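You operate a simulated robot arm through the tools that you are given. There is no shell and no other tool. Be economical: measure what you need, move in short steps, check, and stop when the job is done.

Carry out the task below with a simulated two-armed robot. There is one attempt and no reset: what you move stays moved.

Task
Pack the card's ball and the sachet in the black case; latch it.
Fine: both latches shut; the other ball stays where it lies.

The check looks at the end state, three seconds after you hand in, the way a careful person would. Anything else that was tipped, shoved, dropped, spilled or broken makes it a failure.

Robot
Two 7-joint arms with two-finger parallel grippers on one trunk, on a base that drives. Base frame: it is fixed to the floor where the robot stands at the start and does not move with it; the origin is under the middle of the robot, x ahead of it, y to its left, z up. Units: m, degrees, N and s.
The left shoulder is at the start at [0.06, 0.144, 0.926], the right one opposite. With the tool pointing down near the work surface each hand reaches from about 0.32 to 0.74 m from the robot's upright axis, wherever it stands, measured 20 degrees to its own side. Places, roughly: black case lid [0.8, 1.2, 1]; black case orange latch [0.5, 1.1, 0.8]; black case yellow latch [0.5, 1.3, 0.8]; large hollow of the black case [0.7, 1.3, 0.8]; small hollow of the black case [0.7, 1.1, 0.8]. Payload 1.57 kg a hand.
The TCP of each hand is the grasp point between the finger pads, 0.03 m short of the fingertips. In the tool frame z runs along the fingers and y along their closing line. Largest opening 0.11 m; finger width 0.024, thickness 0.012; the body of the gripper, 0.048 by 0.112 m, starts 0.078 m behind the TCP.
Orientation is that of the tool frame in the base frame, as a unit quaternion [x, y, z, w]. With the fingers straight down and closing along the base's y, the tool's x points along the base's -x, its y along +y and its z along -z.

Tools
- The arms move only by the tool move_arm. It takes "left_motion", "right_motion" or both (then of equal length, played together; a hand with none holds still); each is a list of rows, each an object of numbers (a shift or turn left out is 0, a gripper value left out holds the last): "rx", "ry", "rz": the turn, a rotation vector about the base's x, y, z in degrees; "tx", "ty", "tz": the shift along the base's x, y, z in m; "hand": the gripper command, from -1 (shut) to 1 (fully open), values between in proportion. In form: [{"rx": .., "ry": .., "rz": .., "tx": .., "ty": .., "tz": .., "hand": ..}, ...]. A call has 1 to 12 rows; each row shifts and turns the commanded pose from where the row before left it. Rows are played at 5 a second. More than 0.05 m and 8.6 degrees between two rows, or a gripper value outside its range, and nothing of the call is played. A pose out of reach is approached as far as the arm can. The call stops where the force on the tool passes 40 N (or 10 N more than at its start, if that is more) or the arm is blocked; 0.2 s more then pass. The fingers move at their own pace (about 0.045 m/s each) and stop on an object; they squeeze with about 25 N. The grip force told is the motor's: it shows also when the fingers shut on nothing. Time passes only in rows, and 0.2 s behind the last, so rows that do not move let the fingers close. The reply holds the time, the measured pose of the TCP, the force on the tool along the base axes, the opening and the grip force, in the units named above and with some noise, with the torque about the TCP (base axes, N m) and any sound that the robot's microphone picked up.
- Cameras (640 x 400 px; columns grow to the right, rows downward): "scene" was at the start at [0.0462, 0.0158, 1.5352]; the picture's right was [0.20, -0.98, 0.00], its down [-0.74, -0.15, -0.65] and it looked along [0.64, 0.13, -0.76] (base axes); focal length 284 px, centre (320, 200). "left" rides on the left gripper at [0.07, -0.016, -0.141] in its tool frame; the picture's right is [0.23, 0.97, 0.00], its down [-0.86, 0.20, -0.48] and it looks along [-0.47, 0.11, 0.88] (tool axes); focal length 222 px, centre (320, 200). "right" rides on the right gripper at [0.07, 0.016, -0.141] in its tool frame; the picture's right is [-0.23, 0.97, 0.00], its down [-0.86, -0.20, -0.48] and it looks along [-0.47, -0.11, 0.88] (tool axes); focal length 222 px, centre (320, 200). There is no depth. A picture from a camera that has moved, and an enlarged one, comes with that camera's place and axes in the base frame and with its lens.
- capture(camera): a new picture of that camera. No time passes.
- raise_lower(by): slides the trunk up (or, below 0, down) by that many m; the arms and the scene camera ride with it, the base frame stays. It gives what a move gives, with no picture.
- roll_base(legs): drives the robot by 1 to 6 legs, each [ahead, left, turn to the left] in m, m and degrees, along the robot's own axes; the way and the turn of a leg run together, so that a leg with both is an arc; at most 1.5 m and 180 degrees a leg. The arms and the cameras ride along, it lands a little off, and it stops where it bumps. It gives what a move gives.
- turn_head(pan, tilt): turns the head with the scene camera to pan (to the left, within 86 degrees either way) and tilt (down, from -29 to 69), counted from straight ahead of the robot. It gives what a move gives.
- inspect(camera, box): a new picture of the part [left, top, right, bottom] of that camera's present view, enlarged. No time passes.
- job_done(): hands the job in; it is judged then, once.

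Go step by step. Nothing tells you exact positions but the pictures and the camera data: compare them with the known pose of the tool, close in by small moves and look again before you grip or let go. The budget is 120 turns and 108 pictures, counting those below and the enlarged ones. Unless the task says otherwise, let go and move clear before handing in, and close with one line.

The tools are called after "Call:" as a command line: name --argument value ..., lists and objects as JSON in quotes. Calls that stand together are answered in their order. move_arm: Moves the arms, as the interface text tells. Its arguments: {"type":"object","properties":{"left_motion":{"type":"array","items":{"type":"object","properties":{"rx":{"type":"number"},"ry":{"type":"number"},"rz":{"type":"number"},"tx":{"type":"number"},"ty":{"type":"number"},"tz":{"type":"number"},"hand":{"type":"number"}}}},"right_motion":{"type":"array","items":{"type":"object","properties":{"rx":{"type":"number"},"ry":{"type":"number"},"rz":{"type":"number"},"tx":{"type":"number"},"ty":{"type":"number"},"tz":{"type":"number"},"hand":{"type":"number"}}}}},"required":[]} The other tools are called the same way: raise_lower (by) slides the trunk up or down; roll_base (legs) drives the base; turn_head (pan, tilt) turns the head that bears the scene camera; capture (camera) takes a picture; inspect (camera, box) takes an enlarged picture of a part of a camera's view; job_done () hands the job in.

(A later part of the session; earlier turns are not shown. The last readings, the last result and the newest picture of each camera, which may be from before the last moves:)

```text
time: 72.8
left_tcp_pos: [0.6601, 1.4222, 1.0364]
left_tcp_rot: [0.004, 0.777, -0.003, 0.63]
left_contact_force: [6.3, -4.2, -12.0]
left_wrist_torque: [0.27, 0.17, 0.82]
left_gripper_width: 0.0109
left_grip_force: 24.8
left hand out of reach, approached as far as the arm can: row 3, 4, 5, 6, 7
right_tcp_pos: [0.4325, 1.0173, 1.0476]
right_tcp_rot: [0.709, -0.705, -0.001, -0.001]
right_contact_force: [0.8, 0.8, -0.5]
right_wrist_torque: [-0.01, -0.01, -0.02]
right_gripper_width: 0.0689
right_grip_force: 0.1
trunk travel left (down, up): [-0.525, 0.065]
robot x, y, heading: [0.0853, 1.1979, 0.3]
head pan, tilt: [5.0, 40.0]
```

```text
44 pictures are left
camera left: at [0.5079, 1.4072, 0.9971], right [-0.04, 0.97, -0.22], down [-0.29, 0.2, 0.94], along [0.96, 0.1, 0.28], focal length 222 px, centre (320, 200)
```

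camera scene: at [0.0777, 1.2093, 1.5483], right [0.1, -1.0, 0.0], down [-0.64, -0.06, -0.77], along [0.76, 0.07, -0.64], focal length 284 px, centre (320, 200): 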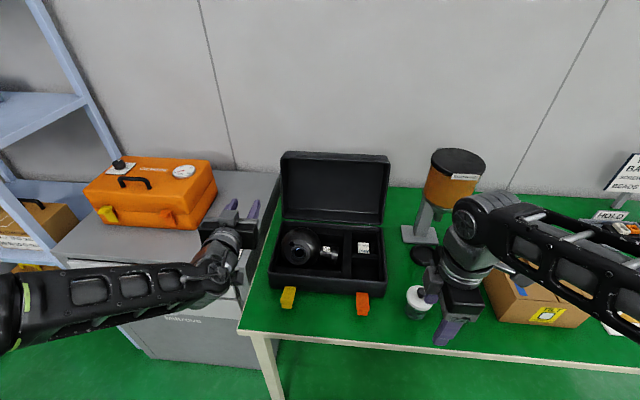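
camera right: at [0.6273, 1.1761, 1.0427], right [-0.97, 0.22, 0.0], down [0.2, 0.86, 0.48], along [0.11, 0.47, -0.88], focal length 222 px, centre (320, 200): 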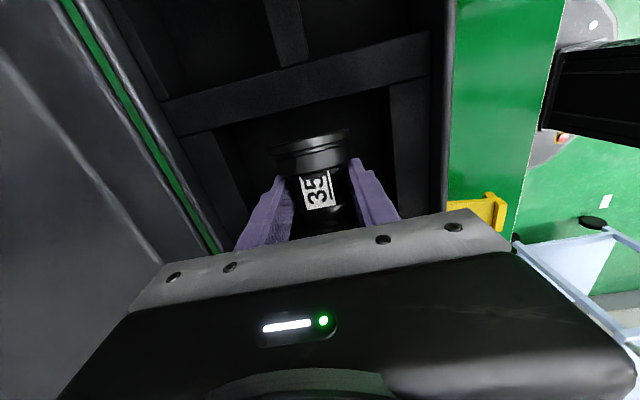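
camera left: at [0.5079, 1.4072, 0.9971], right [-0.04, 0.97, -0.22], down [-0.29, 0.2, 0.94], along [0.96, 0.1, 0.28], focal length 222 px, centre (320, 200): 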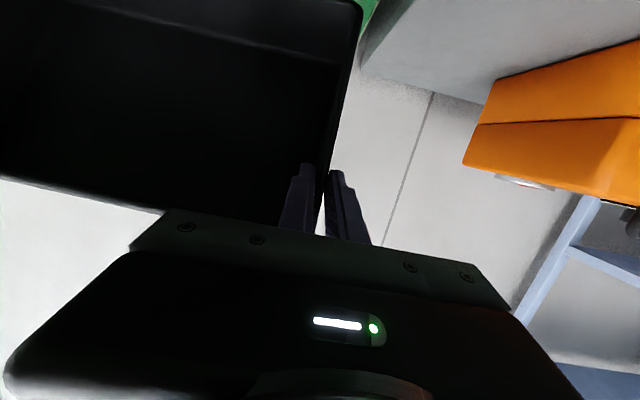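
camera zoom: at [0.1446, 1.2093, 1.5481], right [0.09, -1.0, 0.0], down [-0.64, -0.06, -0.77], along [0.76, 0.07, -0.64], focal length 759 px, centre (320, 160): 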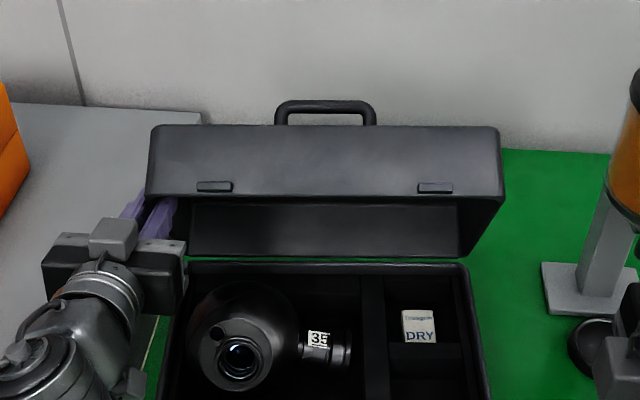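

The arm reached its fold limit (and nudged the case ~2 cm left), with the lid past vertical. I'll use the trunk and base instead to continue the arc.

Call:
raise_lower --by -0.012

Call:
roll_base --legs '[[-0.03, 0, 0]]'

Call:
raise_lower --by -0.025

Call:
inspect --camera "scene" --box '[200, 140, 440, 290]'

```text
time: 73.4
left_tcp_pos: [0.657, 1.4203, 1.0298]
left_tcp_rot: [0.005, 0.772, -0.002, 0.636]
left_contact_force: [-6.6, 2.3, 17.7]
left_wrist_torque: [0.1, -0.46, 0.93]
left_gripper_width: 0.0107
left_grip_force: 25.2
right_tcp_pos: [0.4292, 1.0179, 1.0372]
right_tcp_rot: [0.709, -0.705, 0.0, -0.001]
right_contact_force: [0.0, -0.3, 0.0]
right_wrist_torque: [0.03, 0.01, 0.03]
right_gripper_width: 0.069
right_grip_force: 0.1
trunk travel left (down, up): [-0.513, 0.077]
robot x, y, heading: [0.0883, 1.2006, 0.6]
head pan, tilt: [5.0, 40.0]
```

```text
time: 74.2
left_tcp_pos: [0.6294, 1.4238, 1.0231]
left_tcp_rot: [0.002, 0.777, -0.002, 0.63]
left_contact_force: [2.7, 7.5, -10.3]
left_wrist_torque: [0.05, 0.72, 0.94]
left_gripper_width: 0.0115
left_grip_force: 24.1
right_tcp_pos: [0.4023, 1.0196, 1.0361]
right_tcp_rot: [0.71, -0.704, -0.001, 0.0]
right_contact_force: [0.5, 1.1, -0.6]
right_wrist_torque: [0.01, -0.02, 0.0]
right_gripper_width: 0.0686
right_grip_force: 0.2
trunk travel left (down, up): [-0.513, 0.077]
robot x, y, heading: [0.0573, 1.1991, 0.3]
head pan, tilt: [5.0, 40.0]
```

```text
time: 75.0
left_tcp_pos: [0.6265, 1.4243, 1.0]
left_tcp_rot: [0.002, 0.776, -0.002, 0.631]
left_contact_force: [-9.6, 9.0, 12.9]
left_wrist_torque: [0.06, -0.43, 0.71]
left_gripper_width: 0.0104
left_grip_force: 24.7
right_tcp_pos: [0.4004, 1.0177, 1.0116]
right_tcp_rot: [0.71, -0.704, 0.001, -0.001]
right_contact_force: [0.1, -0.8, 0.1]
right_wrist_torque: [-0.02, -0.03, 0.02]
right_gripper_width: 0.0687
right_grip_force: 0.1
trunk travel left (down, up): [-0.488, 0.102]
robot x, y, heading: [0.0576, 1.2006, 0.6]
head pan, tilt: [5.0, 40.0]
```

```text
2.67 times, centred on (320, 215) of scene
camera zoom: at [0.1098, 1.2105, 1.5113], right [0.1, -1.0, 0.0], down [-0.64, -0.06, -0.77], along [0.76, 0.07, -0.64], focal length 759 px, centre (320, 160)
```

zoom: 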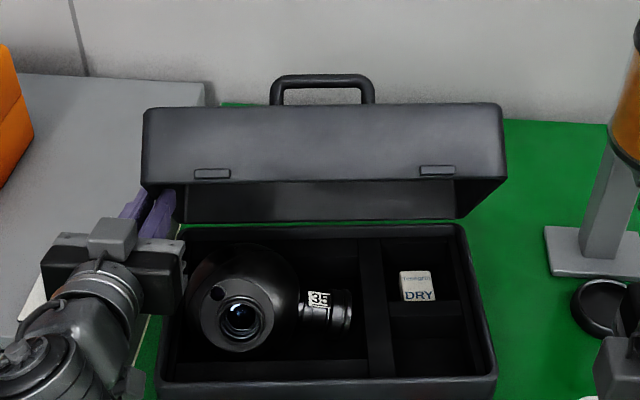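

Call:
roll_base --legs '[[-0.02, 0, 0]]'

Call:
raise_lower --by -0.028

Call:
inspect --camera "scene" --box '[200, 140, 440, 290]'

Call:
capture --camera "left"

```text
time: 75.8
left_tcp_pos: [0.6102, 1.4229, 0.9963]
left_tcp_rot: [0.002, 0.778, -0.002, 0.628]
left_contact_force: [4.2, 7.6, -10.7]
left_wrist_torque: [-0.01, 0.86, 0.71]
left_gripper_width: 0.0103
left_grip_force: 24.9
right_tcp_pos: [0.3823, 1.0183, 1.0108]
right_tcp_rot: [0.709, -0.705, -0.001, 0.0]
right_contact_force: [-0.3, -0.6, 0.3]
right_wrist_torque: [0.0, -0.01, 0.02]
right_gripper_width: 0.0688
right_grip_force: 0.1
trunk travel left (down, up): [-0.488, 0.102]
robot x, y, heading: [0.0382, 1.2015, 0.6]
head pan, tilt: [5.0, 40.0]
```

```text
time: 76.5
left_tcp_pos: [0.606, 1.4251, 0.9715]
left_tcp_rot: [0.001, 0.778, -0.002, 0.629]
left_contact_force: [-14.7, 12.6, 12.1]
left_wrist_torque: [0.05, -0.38, 0.49]
left_gripper_width: 0.0086
left_grip_force: 24.7
right_tcp_pos: [0.3797, 1.0187, 0.9839]
right_tcp_rot: [0.711, -0.703, 0.0, 0.0]
right_contact_force: [0.3, 0.3, 0.5]
right_wrist_torque: [-0.03, -0.03, 0.01]
right_gripper_width: 0.0689
right_grip_force: 0.1
trunk travel left (down, up): [-0.46, 0.13]
robot x, y, heading: [0.0416, 1.2078, 0.5]
head pan, tilt: [5.0, 40.0]
```

```text
2.67 times, centred on (320, 215) of scene
camera zoom: at [0.0894, 1.2107, 1.4834], right [0.1, -1.0, 0.0], down [-0.64, -0.06, -0.77], along [0.76, 0.07, -0.64], focal length 759 px, centre (320, 160)
```

zoom: 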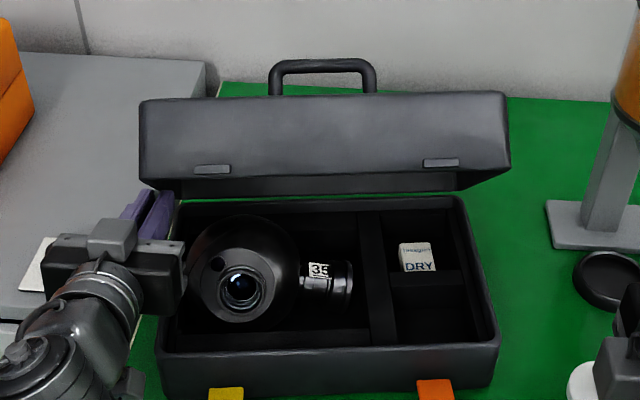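

```text
41 pictures are left
camera left: at [0.455, 1.4095, 0.9321], right [-0.04, 0.97, -0.22], down [-0.29, 0.2, 0.94], along [0.96, 0.11, 0.27], focal length 222 px, centre (320, 200)
```

left: 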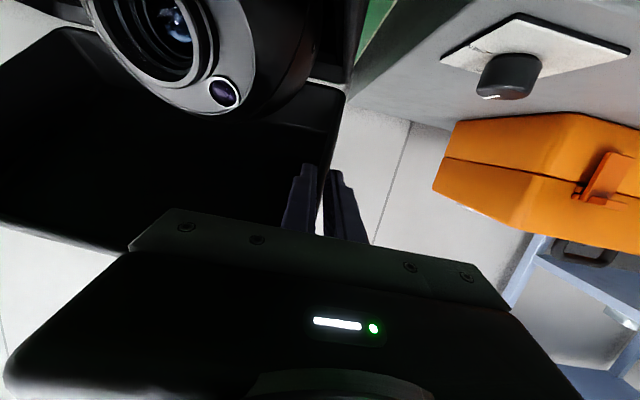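

Call:
roll_base --legs '[[-0.015, 0, 0]]'

Call:
raise_lower --by -0.028

Call:
roll_base --legs '[[-0.012, 0, 0]]'

Call:
inspect --camera "scene" --box '[200, 140, 440, 290]'

```text
time: 77.2
left_tcp_pos: [0.5944, 1.4239, 0.9673]
left_tcp_rot: [0.001, 0.78, -0.003, 0.626]
left_contact_force: [2.4, 7.1, -13.0]
left_wrist_torque: [-0.05, 1.03, 0.34]
left_gripper_width: 0.0079
left_grip_force: 24.9
right_tcp_pos: [0.3676, 1.0185, 0.9814]
right_tcp_rot: [0.709, -0.705, 0.0, 0.0]
right_contact_force: [0.4, -0.3, 0.5]
right_wrist_torque: [0.02, 0.01, 0.01]
right_gripper_width: 0.0689
right_grip_force: 0.0
trunk travel left (down, up): [-0.46, 0.13]
robot x, y, heading: [0.0228, 1.2013, 0.5]
head pan, tilt: [5.0, 40.0]
```

```text
time: 78.0
left_tcp_pos: [0.5949, 1.4225, 0.9401]
left_tcp_rot: [0.001, 0.779, -0.002, 0.627]
left_contact_force: [-0.3, -0.1, 0.2]
left_wrist_torque: [0.0, -0.03, 0.02]
left_gripper_width: 0.0
left_grip_force: 21.4
right_tcp_pos: [0.3656, 1.0168, 0.9546]
right_tcp_rot: [0.71, -0.704, 0.0, 0.001]
right_contact_force: [0.3, -0.3, 0.8]
right_wrist_torque: [0.01, 0.02, 0.04]
right_gripper_width: 0.069
right_grip_force: 0.0
trunk travel left (down, up): [-0.432, 0.158]
robot x, y, heading: [0.0242, 1.2, 0.5]
head pan, tilt: [5.0, 40.0]
```

```text
time: 78.7
left_tcp_pos: [0.5809, 1.4223, 0.9405]
left_tcp_rot: [0.001, 0.779, -0.002, 0.627]
left_contact_force: [-0.8, -0.7, 0.2]
left_wrist_torque: [0.0, 0.0, 0.02]
left_gripper_width: 0.0
left_grip_force: 20.6
right_tcp_pos: [0.3521, 1.0172, 0.955]
right_tcp_rot: [0.71, -0.704, -0.001, -0.002]
right_contact_force: [-0.5, -0.1, 0.4]
right_wrist_torque: [-0.02, -0.04, 0.0]
right_gripper_width: 0.069
right_grip_force: 0.0
trunk travel left (down, up): [-0.432, 0.158]
robot x, y, heading: [0.0124, 1.2029, 0.3]
head pan, tilt: [5.0, 40.0]
```

```text
2.67 times, centred on (320, 215) of scene
camera zoom: at [0.0646, 1.209, 1.4554], right [0.09, -1.0, 0.0], down [-0.64, -0.06, -0.77], along [0.76, 0.07, -0.64], focal length 759 px, centre (320, 160)
```

zoom: 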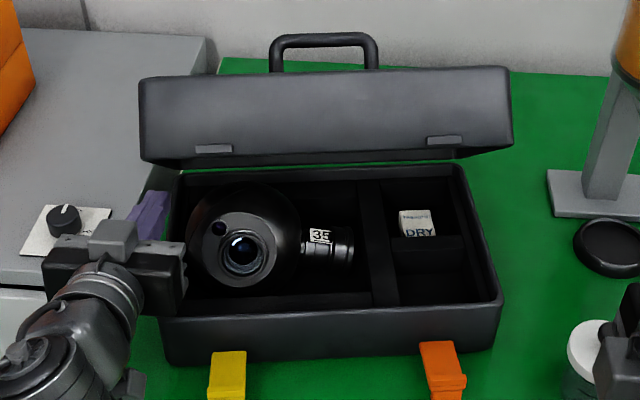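

The lid's hinge holds it where I let go (about 40° above closed). I withdraw the left hand, raise, and come over the lid to press it down from above.

Call:
roll_base --legs '[[-0.13, 0, 0]]'

Call:
raise_lower --by 0.15

Call:
roll_base --legs '[[0, -0.09, 0]]'

Call:
capture --camera "scene"

Call:
capture --camera "left"

```text
time: 80.0
left_tcp_pos: [0.4529, 1.4213, 0.9409]
left_tcp_rot: [0.001, 0.779, -0.002, 0.627]
left_contact_force: [0.3, 0.1, 0.2]
left_wrist_torque: [0.02, -0.02, -0.03]
left_gripper_width: 0.0001
left_grip_force: 21.2
right_tcp_pos: [0.2239, 1.0154, 0.9552]
right_tcp_rot: [0.709, -0.705, -0.001, -0.001]
right_contact_force: [-0.4, 0.1, -0.3]
right_wrist_torque: [-0.02, -0.02, 0.02]
right_gripper_width: 0.0686
right_grip_force: 0.0
trunk travel left (down, up): [-0.432, 0.158]
robot x, y, heading: [-0.1185, 1.2006, 0.4]
head pan, tilt: [5.0, 40.0]
```

```text
time: 81.8
left_tcp_pos: [0.4535, 1.4211, 1.0898]
left_tcp_rot: [0.001, 0.779, -0.002, 0.627]
left_contact_force: [0.3, -1.1, 1.1]
left_wrist_torque: [0.01, -0.01, 0.01]
left_gripper_width: 0.0
left_grip_force: 21.4
right_tcp_pos: [0.2256, 1.0157, 1.105]
right_tcp_rot: [0.709, -0.705, -0.001, -0.001]
right_contact_force: [0.3, -0.6, -0.1]
right_wrist_torque: [-0.03, 0.0, 0.02]
right_gripper_width: 0.0688
right_grip_force: 0.0
trunk travel left (down, up): [-0.582, 0.008]
robot x, y, heading: [-0.1193, 1.1971, 0.6]
head pan, tilt: [5.0, 40.0]
```

```text
time: 82.9
left_tcp_pos: [0.4543, 1.3315, 1.0903]
left_tcp_rot: [0.003, 0.779, -0.003, 0.627]
left_contact_force: [0.4, -0.1, -0.1]
left_wrist_torque: [0.01, -0.01, 0.06]
left_gripper_width: 0.0001
left_grip_force: 21.3
right_tcp_pos: [0.2253, 0.9265, 1.1048]
right_tcp_rot: [0.709, -0.705, -0.002, 0.001]
right_contact_force: [-0.9, -0.5, -0.5]
right_wrist_torque: [0.01, 0.0, 0.02]
right_gripper_width: 0.0687
right_grip_force: 0.1
trunk travel left (down, up): [-0.582, 0.008]
robot x, y, heading: [-0.1153, 1.1106, 0.2]
head pan, tilt: [5.0, 40.0]
```

```text
39 pictures are left
camera scene: at [-0.0631, 1.1179, 1.6053], right [0.09, -1.0, 0.0], down [-0.64, -0.06, -0.77], along [0.76, 0.07, -0.64], focal length 284 px, centre (320, 200)
```

scene: 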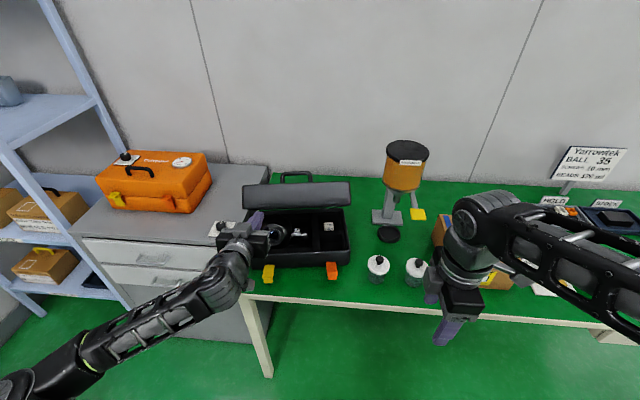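

```text
38 pictures are left
camera left: at [0.3015, 1.3166, 1.0527], right [-0.04, 0.97, -0.22], down [-0.28, 0.2, 0.94], along [0.96, 0.1, 0.27], focal length 222 px, centre (320, 200)
```

left: 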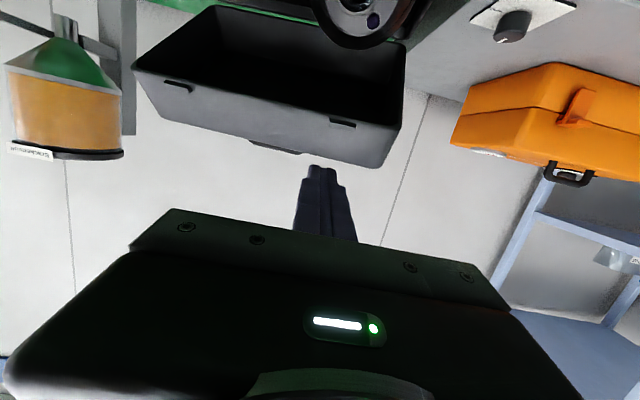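

Call:
move_arm --left_motion '[{"tz": 0.02, "tx": 0.01}, {"tz": 0.02, "tx": 0.02}, {"tx": 0.02}, {"tx": 0.02}]'

Call:
roll_base --legs '[[0.13, 0, 0]]'

Call:
inspect --camera "scene" --box '[200, 120, 440, 270]'

Call:
capture --camera "left"

```text
time: 83.9
left_tcp_pos: [0.5235, 1.332, 1.1296]
left_tcp_rot: [0.002, 0.779, -0.003, 0.627]
left_contact_force: [0.2, -0.2, 0.4]
left_wrist_torque: [0.0, 0.0, -0.01]
left_gripper_width: 0.0001
left_grip_force: 21.9
right_tcp_pos: [0.2249, 0.9272, 1.1033]
right_tcp_rot: [0.709, -0.705, -0.002, 0.0]
right_contact_force: [-0.2, -0.1, 0.1]
right_wrist_torque: [0.01, 0.01, 0.02]
right_gripper_width: 0.0687
right_grip_force: 0.1
trunk travel left (down, up): [-0.582, 0.008]
robot x, y, heading: [-0.1154, 1.1142, 0.3]
head pan, tilt: [5.0, 40.0]
```

```text
time: 85.2
left_tcp_pos: [0.6561, 1.3328, 1.1273]
left_tcp_rot: [0.002, 0.78, -0.003, 0.626]
left_contact_force: [0.4, 0.5, 0.0]
left_wrist_torque: [0.0, 0.0, 0.01]
left_gripper_width: 0.0
left_grip_force: 21.5
right_tcp_pos: [0.3584, 0.9284, 1.1056]
right_tcp_rot: [0.709, -0.706, -0.002, 0.001]
right_contact_force: [0.7, -0.7, 0.3]
right_wrist_torque: [-0.02, 0.01, -0.02]
right_gripper_width: 0.0688
right_grip_force: 0.1
trunk travel left (down, up): [-0.582, 0.008]
robot x, y, heading: [0.012, 1.1108, 0.2]
head pan, tilt: [5.0, 40.0]
```

```text
2.67 times, centred on (320, 195) of scene
camera zoom: at [0.0706, 1.1204, 1.6052], right [0.09, -1.0, 0.0], down [-0.64, -0.06, -0.77], along [0.76, 0.07, -0.64], focal length 759 px, centre (320, 213)
```

zoom: 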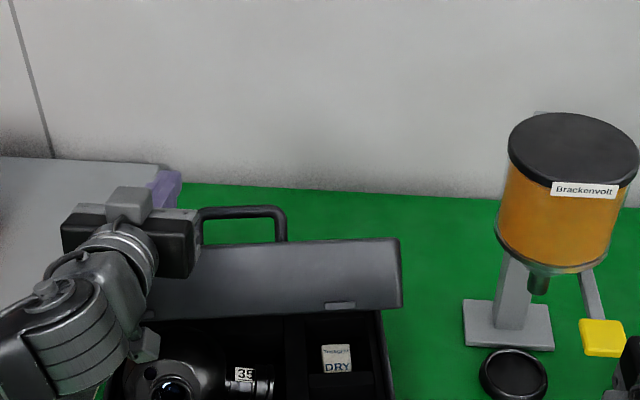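

```text
36 pictures are left
camera left: at [0.5036, 1.3177, 1.0913], right [-0.04, 0.97, -0.22], down [-0.28, 0.2, 0.94], along [0.96, 0.1, 0.27], focal length 222 px, centre (320, 200)
```

left: 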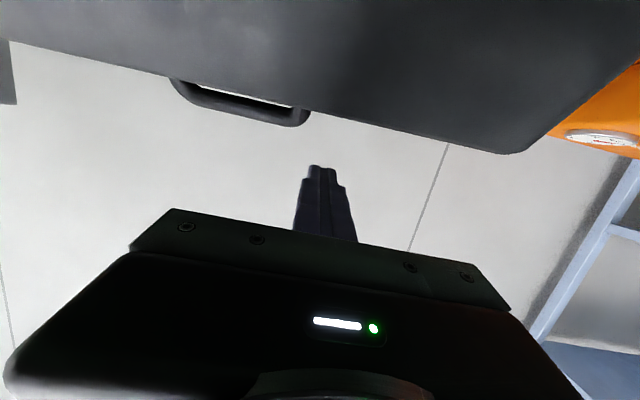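

Call:
move_arm --left_motion '[{"tz": -0.02}, {"tz": -0.02}, {"tz": -0.015}, {"tz": -0.015}, {"tz": -0.015}, {"tz": -0.015}, {}]'

Call:
inspect --camera "scene" --box '[200, 120, 440, 270]'

```text
time: 86.8
left_tcp_pos: [0.6575, 1.3517, 1.0725]
left_tcp_rot: [0.004, 0.782, -0.005, 0.624]
left_contact_force: [0.5, -0.9, 1.4]
left_wrist_torque: [-0.02, 0.03, 0.01]
left_gripper_width: 0.0002
left_grip_force: 21.3
left hand out of reach, approached as far as the arm can: row 3, 4, 5, 6
right_tcp_pos: [0.3558, 0.9271, 1.1058]
right_tcp_rot: [0.709, -0.705, -0.001, 0.0]
right_contact_force: [0.0, 0.0, -0.7]
right_wrist_torque: [0.01, -0.02, -0.02]
right_gripper_width: 0.0688
right_grip_force: 0.0
trunk travel left (down, up): [-0.582, 0.008]
robot x, y, heading: [0.0126, 1.1125, 0.1]
head pan, tilt: [5.0, 40.0]
```

```text
2.67 times, centred on (320, 195) of scene
camera zoom: at [0.0685, 1.1204, 1.6053], right [0.09, -1.0, 0.0], down [-0.64, -0.06, -0.77], along [0.76, 0.07, -0.64], focal length 759 px, centre (320, 213)
```

zoom: 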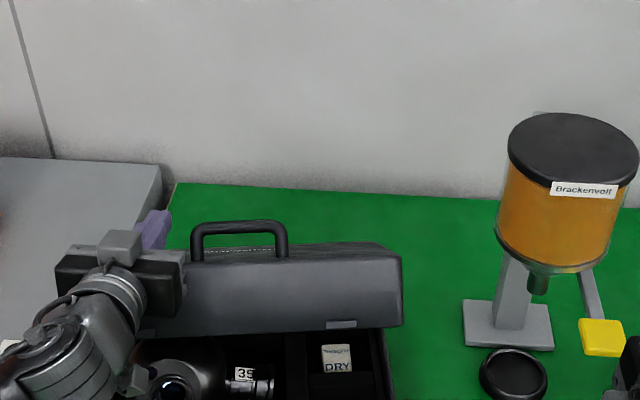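

Arm limit again; I press with the trunk instead, in small steps watching the force.

Call:
raise_lower --by -0.04

Call:
raise_lower --by -0.03

Call:
inspect --camera "scene" --box '[200, 140, 440, 290]'

Call:
capture --camera "left"

```text
time: 87.3
left_tcp_pos: [0.6545, 1.3498, 1.0597]
left_tcp_rot: [0.008, 0.774, -0.002, 0.633]
left_contact_force: [-15.0, -0.7, 16.7]
left_wrist_torque: [0.61, 1.45, 1.14]
left_gripper_width: 0.0002
left_grip_force: 21.0
right_tcp_pos: [0.3553, 0.9287, 1.0814]
right_tcp_rot: [0.709, -0.705, 0.0, -0.001]
right_contact_force: [0.4, 1.1, 0.0]
right_wrist_torque: [-0.02, 0.04, -0.03]
right_gripper_width: 0.0688
right_grip_force: 0.0
trunk travel left (down, up): [-0.558, 0.032]
robot x, y, heading: [0.0151, 1.1138, 0.3]
head pan, tilt: [5.0, 40.0]
stopped: the force on the tool passed its limit at 47 N (the readings are from after the stop); the commanded pose is now the measured one
```

```text
time: 87.7
left_tcp_pos: [0.6533, 1.3505, 1.0601]
left_tcp_rot: [0.009, 0.771, -0.001, 0.636]
left_contact_force: [-14.7, -1.1, 19.6]
left_wrist_torque: [0.46, 1.59, 1.15]
left_gripper_width: 0.0
left_grip_force: 21.7
right_tcp_pos: [0.3544, 0.9279, 1.0755]
right_tcp_rot: [0.709, -0.705, 0.0, 0.0]
right_contact_force: [0.3, -0.4, 0.5]
right_wrist_torque: [0.0, 0.04, 0.01]
right_gripper_width: 0.0684
right_grip_force: 0.1
trunk travel left (down, up): [-0.552, 0.038]
robot x, y, heading: [0.0102, 1.1116, 0.5]
head pan, tilt: [5.0, 40.0]
stopped: the force on the tool passed its limit at 48 N (the readings are from after the stop); the commanded pose is now the measured one
```

```text
2.67 times, centred on (320, 215) of scene
camera zoom: at [0.0647, 1.1198, 1.5754], right [0.09, -1.0, 0.0], down [-0.64, -0.06, -0.77], along [0.76, 0.07, -0.64], focal length 759 px, centre (320, 160)
```

zoom: 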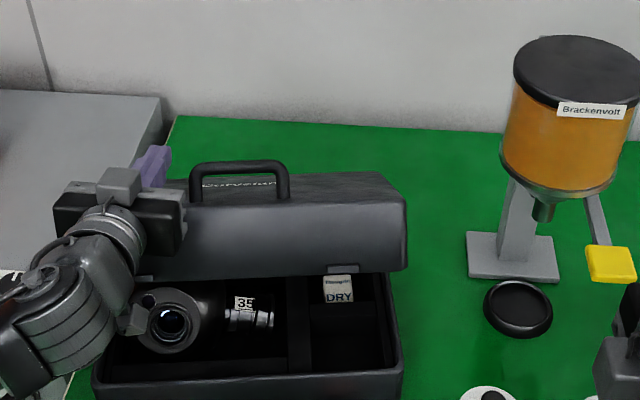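

```text
33 pictures are left
camera left: at [0.5023, 1.3371, 1.0188], right [-0.03, 0.98, -0.21], down [-0.31, 0.2, 0.93], along [0.95, 0.09, 0.29], focal length 222 px, centre (320, 200)
```

left: 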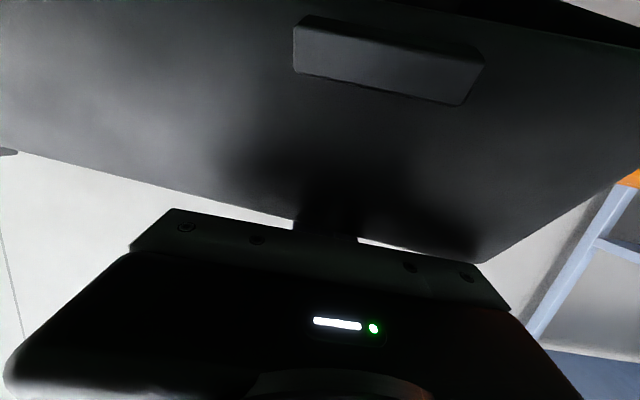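

The gripper body runs into the lid's edge; I back off 6 cm so only the fingertips bear on the lid.

Call:
raise_lower --by 0.02

Call:
roll_base --legs '[[-0.055, 0, 0]]'

Call:
raise_lower --by -0.04

Call:
inspect --camera "scene" --box '[200, 140, 440, 290]'

```text
time: 88.3
left_tcp_pos: [0.6563, 1.3507, 1.0731]
left_tcp_rot: [0.009, 0.774, -0.003, 0.633]
left_contact_force: [0.5, -0.2, -0.5]
left_wrist_torque: [0.0, 0.0, 0.0]
left_gripper_width: 0.0
left_grip_force: 21.0
right_tcp_pos: [0.3567, 0.9293, 1.0959]
right_tcp_rot: [0.71, -0.704, -0.001, 0.0]
right_contact_force: [-0.6, 0.7, 0.7]
right_wrist_torque: [0.01, 0.01, -0.03]
right_gripper_width: 0.0688
right_grip_force: 0.0
trunk travel left (down, up): [-0.572, 0.018]
robot x, y, heading: [0.0172, 1.1111, 0.2]
head pan, tilt: [5.0, 40.0]
```

```text
time: 89.3
left_tcp_pos: [0.5999, 1.3496, 1.0765]
left_tcp_rot: [0.008, 0.773, -0.002, 0.634]
left_contact_force: [0.4, 0.0, 0.3]
left_wrist_torque: [0.01, 0.02, -0.02]
left_gripper_width: 0.0001
left_grip_force: 21.3
right_tcp_pos: [0.2996, 0.9283, 1.095]
right_tcp_rot: [0.709, -0.706, -0.001, 0.0]
right_contact_force: [0.3, -0.6, 0.2]
right_wrist_torque: [0.0, -0.03, 0.02]
right_gripper_width: 0.0688
right_grip_force: 0.1
trunk travel left (down, up): [-0.572, 0.018]
robot x, y, heading: [-0.0408, 1.1114, 0.2]
head pan, tilt: [5.0, 40.0]
```

```text
time: 90.1
left_tcp_pos: [0.5997, 1.3507, 1.0356]
left_tcp_rot: [0.009, 0.774, -0.003, 0.633]
left_contact_force: [0.2, 0.4, 1.8]
left_wrist_torque: [0.0, -0.04, -0.03]
left_gripper_width: 0.0002
left_grip_force: 21.0
right_tcp_pos: [0.3005, 0.928, 1.0561]
right_tcp_rot: [0.709, -0.705, -0.001, 0.001]
right_contact_force: [-0.1, -0.1, 0.4]
right_wrist_torque: [0.01, -0.03, 0.01]
right_gripper_width: 0.069
right_grip_force: 0.0
trunk travel left (down, up): [-0.532, 0.058]
robot x, y, heading: [-0.047, 1.1129, 0.4]
head pan, tilt: [5.0, 40.0]
```

```text
2.67 times, centred on (320, 215) of scene
camera zoom: at [0.0123, 1.1202, 1.5553], right [0.09, -1.0, 0.0], down [-0.64, -0.06, -0.77], along [0.76, 0.07, -0.64], focal length 759 px, centre (320, 160)
```

zoom: 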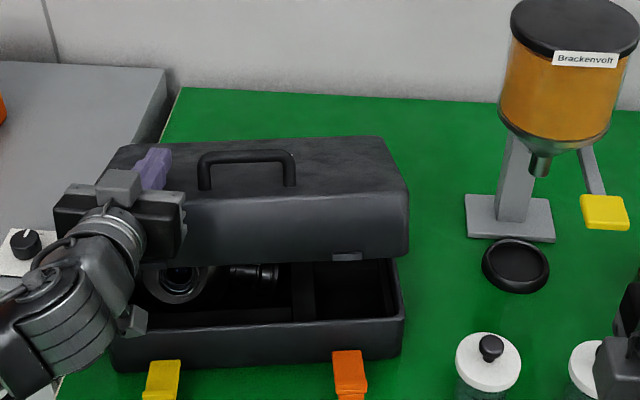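

Call:
raise_lower --by -0.03

Call:
raise_lower --by -0.03

Call:
inspect --camera "scene" --box '[200, 140, 440, 290]'

```text
time: 90.9
left_tcp_pos: [0.601, 1.3493, 1.0044]
left_tcp_rot: [0.008, 0.774, -0.002, 0.633]
left_contact_force: [0.0, 0.6, -0.7]
left_wrist_torque: [0.0, 0.02, 0.0]
left_gripper_width: 0.0
left_grip_force: 21.0
right_tcp_pos: [0.3015, 0.9283, 1.0245]
right_tcp_rot: [0.708, -0.706, 0.0, 0.0]
right_contact_force: [0.0, 1.2, 1.0]
right_wrist_torque: [-0.02, -0.02, 0.0]
right_gripper_width: 0.0686
right_grip_force: 0.1
trunk travel left (down, up): [-0.502, 0.088]
robot x, y, heading: [-0.0463, 1.1119, 0.3]
head pan, tilt: [5.0, 40.0]
```

```text
time: 91.5
left_tcp_pos: [0.5976, 1.3499, 0.987]
left_tcp_rot: [0.009, 0.768, -0.003, 0.64]
left_contact_force: [-19.3, 0.3, 11.3]
left_wrist_torque: [0.22, 0.49, 1.08]
left_gripper_width: 0.0
left_grip_force: 21.0
right_tcp_pos: [0.2984, 0.9283, 0.9986]
right_tcp_rot: [0.709, -0.705, 0.0, 0.0]
right_contact_force: [0.0, 0.8, 0.9]
right_wrist_torque: [0.0, 0.02, -0.01]
right_gripper_width: 0.0685
right_grip_force: 0.1
trunk travel left (down, up): [-0.475, 0.115]
robot x, y, heading: [-0.0446, 1.1096, 0.3]
head pan, tilt: [5.0, 40.0]
stopped: the force on the tool passed its limit at 47 N (the readings are from after the stop); the commanded pose is now the measured one
```

```text
2.67 times, centred on (320, 215) of scene
camera zoom: at [0.0082, 1.1201, 1.4981], right [0.09, -1.0, 0.0], down [-0.64, -0.06, -0.77], along [0.76, 0.07, -0.64], focal length 759 px, centre (320, 160)
```

zoom: 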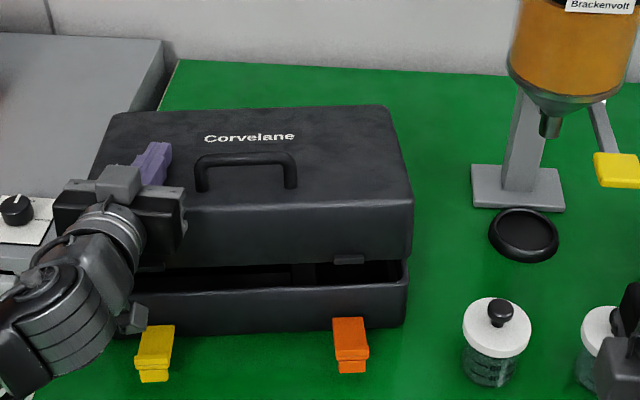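

Nearly shut. Back off 4 cm more and press again.

Call:
raise_lower --by 0.025

Call:
roll_base --legs '[[-0.035, 0, 0]]'

Call:
raise_lower --by -0.04

Call:
raise_lower --by -0.02

Call:
inspect --camera "scene" --box '[200, 140, 440, 290]'

```text
time: 92.2
left_tcp_pos: [0.6007, 1.3494, 1.0087]
left_tcp_rot: [0.008, 0.77, -0.003, 0.638]
left_contact_force: [-0.5, -0.1, -0.1]
left_wrist_torque: [-0.01, 0.01, 0.01]
left_gripper_width: 0.0
left_grip_force: 21.2
right_tcp_pos: [0.301, 0.9285, 1.0227]
right_tcp_rot: [0.708, -0.706, -0.001, 0.0]
right_contact_force: [-0.4, -0.1, -0.8]
right_wrist_torque: [0.03, 0.03, 0.02]
right_gripper_width: 0.0686
right_grip_force: 0.0
trunk travel left (down, up): [-0.5, 0.09]
robot x, y, heading: [-0.0446, 1.1127, 0.3]
head pan, tilt: [5.0, 40.0]
```

```text
time: 93.1
left_tcp_pos: [0.5629, 1.349, 1.0109]
left_tcp_rot: [0.008, 0.77, -0.002, 0.638]
left_contact_force: [-1.2, 0.0, 0.3]
left_wrist_torque: [-0.03, 0.03, -0.05]
left_gripper_width: 0.0
left_grip_force: 21.2
right_tcp_pos: [0.2645, 0.9277, 1.0234]
right_tcp_rot: [0.709, -0.706, -0.001, -0.001]
right_contact_force: [0.4, -0.7, 0.4]
right_wrist_torque: [0.01, -0.03, -0.03]
right_gripper_width: 0.0688
right_grip_force: 0.0
trunk travel left (down, up): [-0.5, 0.09]
robot x, y, heading: [-0.0734, 1.1113, 0.4]
head pan, tilt: [5.0, 40.0]
```

```text
time: 93.9
left_tcp_pos: [0.565, 1.3473, 0.9684]
left_tcp_rot: [0.008, 0.77, -0.003, 0.638]
left_contact_force: [-0.2, -0.7, 0.0]
left_wrist_torque: [-0.01, 0.01, -0.01]
left_gripper_width: 0.0
left_grip_force: 21.0
right_tcp_pos: [0.2652, 0.9268, 0.9828]
right_tcp_rot: [0.709, -0.706, -0.002, 0.0]
right_contact_force: [-0.2, -0.5, 0.6]
right_wrist_torque: [0.0, -0.01, 0.0]
right_gripper_width: 0.0687
right_grip_force: 0.1
trunk travel left (down, up): [-0.46, 0.13]
robot x, y, heading: [-0.0777, 1.1084, 0.6]
head pan, tilt: [5.0, 40.0]
```

```text
time: 94.4
left_tcp_pos: [0.5647, 1.3495, 0.9675]
left_tcp_rot: [0.011, 0.76, -0.001, 0.65]
left_contact_force: [-2.3, -0.8, 7.4]
left_wrist_torque: [-0.01, -0.19, -0.08]
left_gripper_width: 0.0
left_grip_force: 21.4
right_tcp_pos: [0.2649, 0.9283, 0.9691]
right_tcp_rot: [0.709, -0.705, -0.002, -0.001]
right_contact_force: [-0.1, 0.0, -0.1]
right_wrist_torque: [-0.01, -0.01, -0.03]
right_gripper_width: 0.0689
right_grip_force: 0.0
trunk travel left (down, up): [-0.445, 0.145]
robot x, y, heading: [-0.0767, 1.1101, 0.4]
head pan, tilt: [5.0, 40.0]
stopped: the force on the tool passed its limit at 47 N (the readings are from after the stop); the commanded pose is now the measured one
```

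```text
2.67 times, centred on (320, 215) of scene
camera zoom: at [-0.024, 1.1202, 1.4684], right [0.09, -1.0, 0.0], down [-0.64, -0.06, -0.77], along [0.76, 0.07, -0.64], focal length 759 px, centre (320, 160)
```

zoom: 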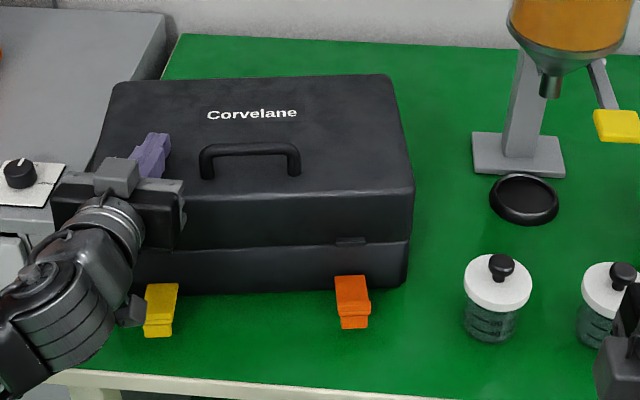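

The lid is shut. I lift and withdraw the left hand, then look closely at the latches.

Call:
raise_lower --by 0.08

Call:
roll_base --legs '[[-0.12, 0, 0]]'

Call:
inspect --camera "scene" --box '[230, 160, 390, 260]'

Call:
capture --camera "left"

```text
time: 95.6
left_tcp_pos: [0.5665, 1.3494, 1.046]
left_tcp_rot: [0.01, 0.761, 0.0, 0.648]
left_contact_force: [0.4, -0.2, -0.3]
left_wrist_torque: [0.02, -0.01, 0.01]
left_gripper_width: 0.0
left_grip_force: 21.4
right_tcp_pos: [0.2653, 0.9269, 1.048]
right_tcp_rot: [0.709, -0.706, -0.002, 0.0]
right_contact_force: [0.2, 0.2, 0.6]
right_wrist_torque: [-0.01, 0.0, 0.0]
right_gripper_width: 0.0688
right_grip_force: 0.0
trunk travel left (down, up): [-0.525, 0.065]
robot x, y, heading: [-0.0747, 1.1095, 0.2]
head pan, tilt: [5.0, 40.0]
```

```text
time: 96.8
left_tcp_pos: [0.4458, 1.35, 1.0465]
left_tcp_rot: [0.011, 0.761, -0.001, 0.649]
left_contact_force: [-0.6, 0.7, 0.3]
left_wrist_torque: [-0.03, 0.01, 0.04]
left_gripper_width: 0.0
left_grip_force: 20.9
right_tcp_pos: [0.145, 0.9271, 1.0488]
right_tcp_rot: [0.71, -0.704, 0.0, 0.0]
right_contact_force: [0.3, -0.5, 0.4]
right_wrist_torque: [0.01, -0.07, 0.01]
right_gripper_width: 0.0687
right_grip_force: 0.0
trunk travel left (down, up): [-0.525, 0.065]
robot x, y, heading: [-0.1977, 1.1105, 0.5]
head pan, tilt: [5.0, 40.0]
```

```text
4.00 times, centred on (310, 210) of scene
camera zoom: at [-0.1438, 1.1194, 1.5488], right [0.09, -1.0, 0.0], down [-0.64, -0.06, -0.77], along [0.76, 0.07, -0.64], focal length 1138 px, centre (360, 160)
```

zoom: 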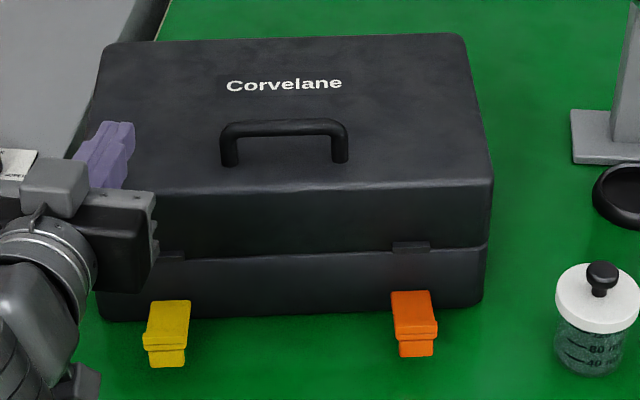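

```text
28 pictures are left
camera left: at [0.2958, 1.3364, 1.0004], right [-0.02, 0.98, -0.21], down [-0.33, 0.19, 0.92], along [0.94, 0.09, 0.32], focal length 222 px, centre (320, 200)
```

left: 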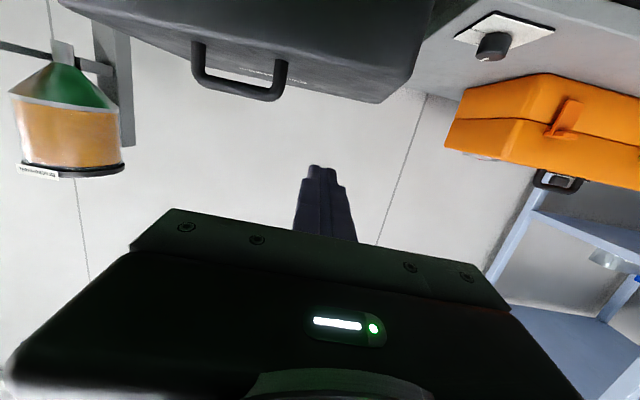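

Latches are levers sticking out toward me at about z 0.82; the case is yawed ~8°. I return the left hand to pointing down and turn the right hand so it closes across a lever.

Call:
move_arm --left_motion '[{"ry": 7.4, "hand": 0.2}, {"ry": 7.4}, {"ry": 7.4}, {"ry": 7.4}, {"ry": 7.4}, {"ry": 7.4}, {"ry": 7.4}, {"ry": 7.4}, {"ry": 7.4}, {"ry": 7.4}, {"ry": 7}]' --right_motion '[{"rz": -7.5, "tx": 0.015}, {"rz": -7.5, "tx": 0.015}, {"rz": -7.5, "tx": 0.015}, {"rz": -7.5, "tx": 0.015}, {"rz": -7.5, "tx": 0.015}, {"rz": -7.5, "tx": 0.01}, {"rz": -7.5}, {"rz": -7.5}, {"rz": -7.5}, {"rz": -7.5}, {"rz": -7}]'

Call:
turn_head --pan 0 --tilt 48

Call:
capture --camera "scene"

```text
time: 99.2
left_tcp_pos: [0.3237, 1.4023, 1.0003]
left_tcp_rot: [0.009, 1.0, -0.01, 0.003]
left_contact_force: [0.3, 0.8, -0.4]
left_wrist_torque: [0.01, 0.02, 0.02]
left_gripper_width: 0.0661
left_grip_force: 0.0
left hand out of reach, approached as far as the arm can: row 7, 8, 9, 10, 11
right_tcp_pos: [0.2324, 0.9273, 1.0488]
right_tcp_rot: [-0.072, 0.997, 0.002, 0.001]
right_contact_force: [0.1, 0.6, -0.7]
right_wrist_torque: [0.01, 0.0, 0.02]
right_gripper_width: 0.0689
right_grip_force: 0.1
trunk travel left (down, up): [-0.525, 0.065]
robot x, y, heading: [-0.1961, 1.1138, 0.1]
head pan, tilt: [5.0, 40.0]
```

```text
time: 99.9
left_tcp_pos: [0.3231, 1.4021, 0.9999]
left_tcp_rot: [0.007, 1.0, -0.01, 0.004]
left_contact_force: [-0.3, 0.3, 0.0]
left_wrist_torque: [0.02, -0.02, 0.04]
left_gripper_width: 0.0661
left_grip_force: 0.0
right_tcp_pos: [0.2315, 0.9264, 1.0481]
right_tcp_rot: [-0.073, 0.997, 0.0, 0.001]
right_contact_force: [0.2, 0.2, 0.2]
right_wrist_torque: [0.0, 0.0, -0.01]
right_gripper_width: 0.0688
right_grip_force: 0.0
trunk travel left (down, up): [-0.525, 0.065]
robot x, y, heading: [-0.1977, 1.111, 0.4]
head pan, tilt: [0.0, 48.0]
```

```text
27 pictures are left
camera scene: at [-0.1477, 1.112, 1.5373], right [0.01, -1.0, 0.0], down [-0.74, 0.0, -0.67], along [0.67, 0.0, -0.74], focal length 284 px, centre (320, 200)
```

scene: 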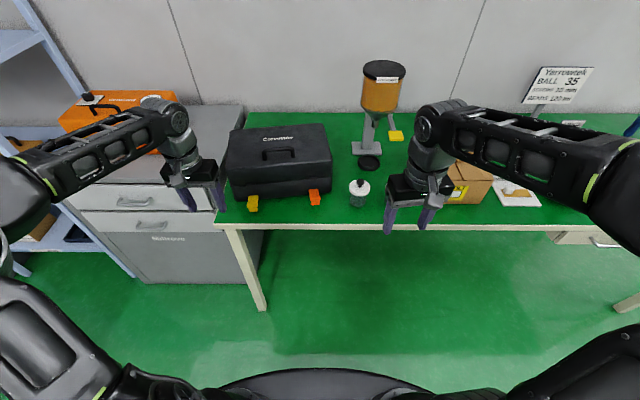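

Call:
roll_base --legs '[[0.15, 0.08, 0]]'

Call:
inspect --camera "scene" --box '[240, 140, 400, 240]'

Call:
capture --camera "right"

```text
time: 101.4
left_tcp_pos: [0.4766, 1.4807, 0.9996]
left_tcp_rot: [0.01, 1.0, -0.009, 0.003]
left_contact_force: [-0.4, 1.0, -0.4]
left_wrist_torque: [-0.01, 0.04, 0.01]
left_gripper_width: 0.0662
left_grip_force: 0.0
right_tcp_pos: [0.3815, 1.0059, 1.0491]
right_tcp_rot: [-0.071, 0.997, 0.001, 0.0]
right_contact_force: [-0.8, 0.5, 0.1]
right_wrist_torque: [-0.03, 0.0, -0.01]
right_gripper_width: 0.0688
right_grip_force: 0.0
trunk travel left (down, up): [-0.525, 0.065]
robot x, y, heading: [-0.046, 1.1892, 0.1]
head pan, tilt: [0.0, 48.0]
```

```text
4.00 times, centred on (320, 190) of scene
camera zoom: at [0.0037, 1.1929, 1.5372], right [0.0, -1.0, 0.0], down [-0.74, 0.0, -0.67], along [0.67, 0.0, -0.74], focal length 1138 px, centre (320, 240)
```

zoom: 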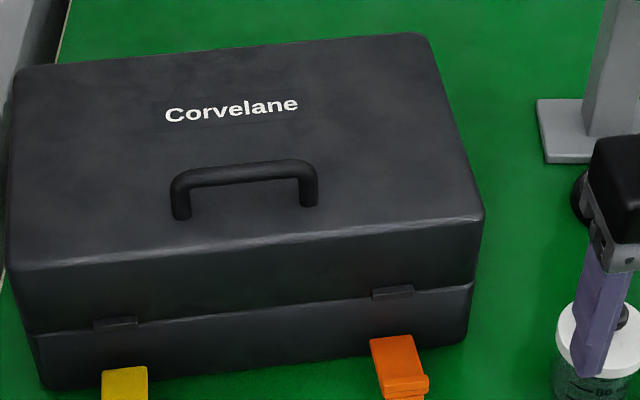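

```text
25 pictures are left
camera right: at [0.3098, 1.0112, 1.1894], right [0.09, 1.0, 0.0], down [0.87, -0.08, 0.48], along [0.48, -0.04, -0.88], focal length 222 px, centre (320, 200)
```

right: 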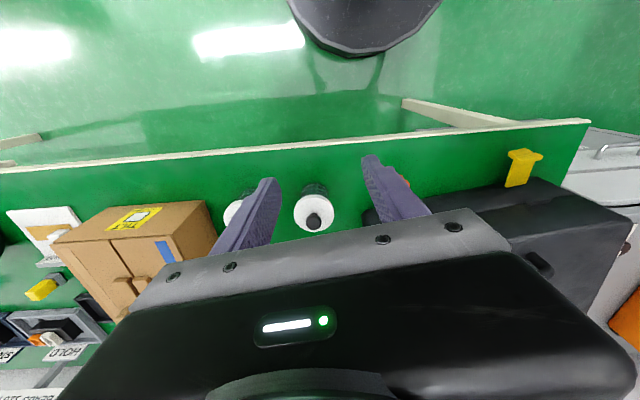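

Orange lever: hinge ≈[0.552,1.133,0.815], tip x≈0.50. I tilt the right hand 30° forward and bring it above the lever.

Call:
move_arm --right_motion '[{"tx": 0.015, "ty": 0.02, "ry": -7.5}, {"tx": 0.015, "ty": 0.02, "tz": -0.02, "ry": -7.5}, {"tx": 0.02, "ty": 0.02, "tz": -0.02, "ry": -7.5}, {"tx": 0.02, "ty": 0.02, "tz": -0.02, "ry": -7.5}, {"tx": 0.02, "ty": 0.025, "tz": -0.02}, {"tx": 0.025, "ty": 0.02, "tz": -0.03}, {"tx": 0.004, "tz": -0.03}, {}]'

Call:
capture --camera "right"

Call:
inspect --camera "scene" --box '[260, 170, 420, 270]'

```text
time: 103.2
left_tcp_pos: [0.475, 1.4813, 1.0012]
left_tcp_rot: [0.009, 1.0, -0.01, 0.005]
left_contact_force: [0.4, -0.4, 0.7]
left_wrist_torque: [0.0, -0.01, -0.02]
left_gripper_width: 0.0662
left_grip_force: 0.0
right_tcp_pos: [0.5022, 1.1304, 0.9112]
right_tcp_rot: [-0.068, 0.964, -0.018, 0.258]
right_contact_force: [0.3, -0.6, 0.5]
right_wrist_torque: [0.03, 0.0, 0.01]
right_gripper_width: 0.0688
right_grip_force: 0.1
trunk travel left (down, up): [-0.525, 0.065]
robot x, y, heading: [-0.0469, 1.1916, -0.1]
head pan, tilt: [0.0, 48.0]
```

```text
24 pictures are left
camera right: at [0.368, 1.135, 0.9965], right [0.07, 1.0, 0.04], down [0.52, -0.08, 0.85], along [0.85, -0.04, -0.52], focal length 222 px, centre (320, 200)
```

right: 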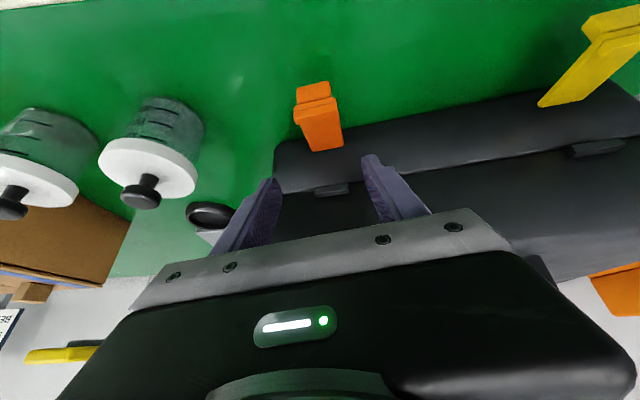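

```text
4.00 times, centred on (340, 220) of scene
camera zoom: at [0.0022, 1.1922, 1.5373], right [0.0, -1.0, 0.0], down [-0.74, 0.0, -0.67], along [0.67, 0.0, -0.74], focal length 1138 px, centre (240, 120)
```

zoom: 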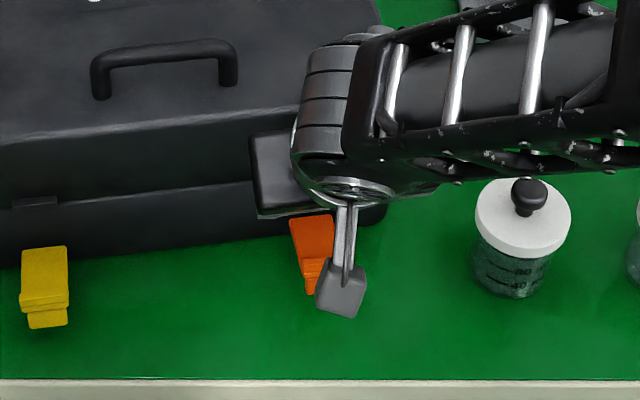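

Call:
move_arm --right_motion '[{"tz": -0.03, "ty": 0.002}, {"tz": -0.03, "tx": 0.003}, {"tz": -0.015}, {"tz": -0.005}, {}]'

Call:
capture --camera "right"

```text
time: 104.4
left_tcp_pos: [0.472, 1.4794, 1.0016]
left_tcp_rot: [0.009, 1.0, -0.01, 0.005]
left_contact_force: [0.0, 0.5, 0.4]
left_wrist_torque: [0.05, 0.01, 0.0]
left_gripper_width: 0.066
left_grip_force: 0.0
right_tcp_pos: [0.5017, 1.1361, 0.8339]
right_tcp_rot: [-0.069, 0.962, -0.015, 0.264]
right_contact_force: [-15.6, -4.5, 21.6]
right_wrist_torque: [0.63, 0.52, 0.66]
right_gripper_width: 0.0651
right_grip_force: 0.0
trunk travel left (down, up): [-0.525, 0.065]
robot x, y, heading: [-0.0472, 1.1943, 0.1]
head pan, tilt: [0.0, 48.0]
stopped in row 5 (right hand): the force on the tool passed its limit at 41 N (the readings are from after the stop); the commanded pose is now the measured one
```

```text
22 pictures are left
camera right: at [0.3679, 1.1398, 0.9195], right [0.07, 1.0, 0.05], down [0.51, -0.08, 0.86], along [0.86, -0.04, -0.51], focal length 222 px, centre (320, 200)
```

right: 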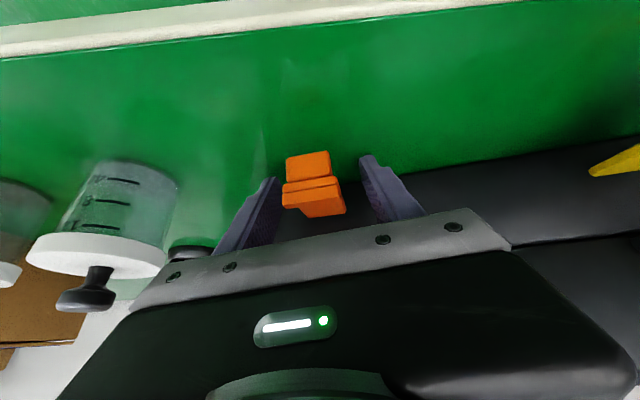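

Tips touch the table; the lever lies between the fingers. I rise 6 mm and close on it.

Call:
move_arm --right_motion '[{"tz": 0.007}, {"hand": -1}, {}, {}, {}, {}]'

Call:
inspect --camera "right" --box '[200, 100, 440, 250]'

```text
time: 105.8
left_tcp_pos: [0.4758, 1.4794, 1.0009]
left_tcp_rot: [0.009, 1.0, -0.009, 0.004]
left_contact_force: [0.6, 0.0, 1.2]
left_wrist_torque: [0.01, -0.01, -0.01]
left_gripper_width: 0.0659
left_grip_force: 0.1
right_tcp_pos: [0.5042, 1.1349, 0.8377]
right_tcp_rot: [-0.069, 0.963, -0.015, 0.262]
right_contact_force: [1.5, -6.1, 0.8]
right_wrist_torque: [0.49, 0.21, 1.07]
right_gripper_width: 0.0353
right_grip_force: 25.1
trunk travel left (down, up): [-0.525, 0.065]
robot x, y, heading: [-0.0469, 1.1924, 0.1]
head pan, tilt: [0.0, 48.0]
```

```text
2.67 times, centred on (320, 175) of right
camera zoom: at [0.371, 1.1388, 0.924], right [0.07, 1.0, 0.05], down [0.51, -0.08, 0.85], along [0.86, -0.04, -0.52], focal length 592 px, centre (320, 267)
```

zoom: 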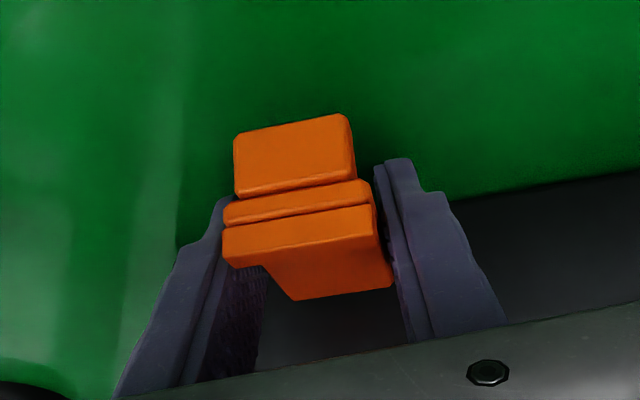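

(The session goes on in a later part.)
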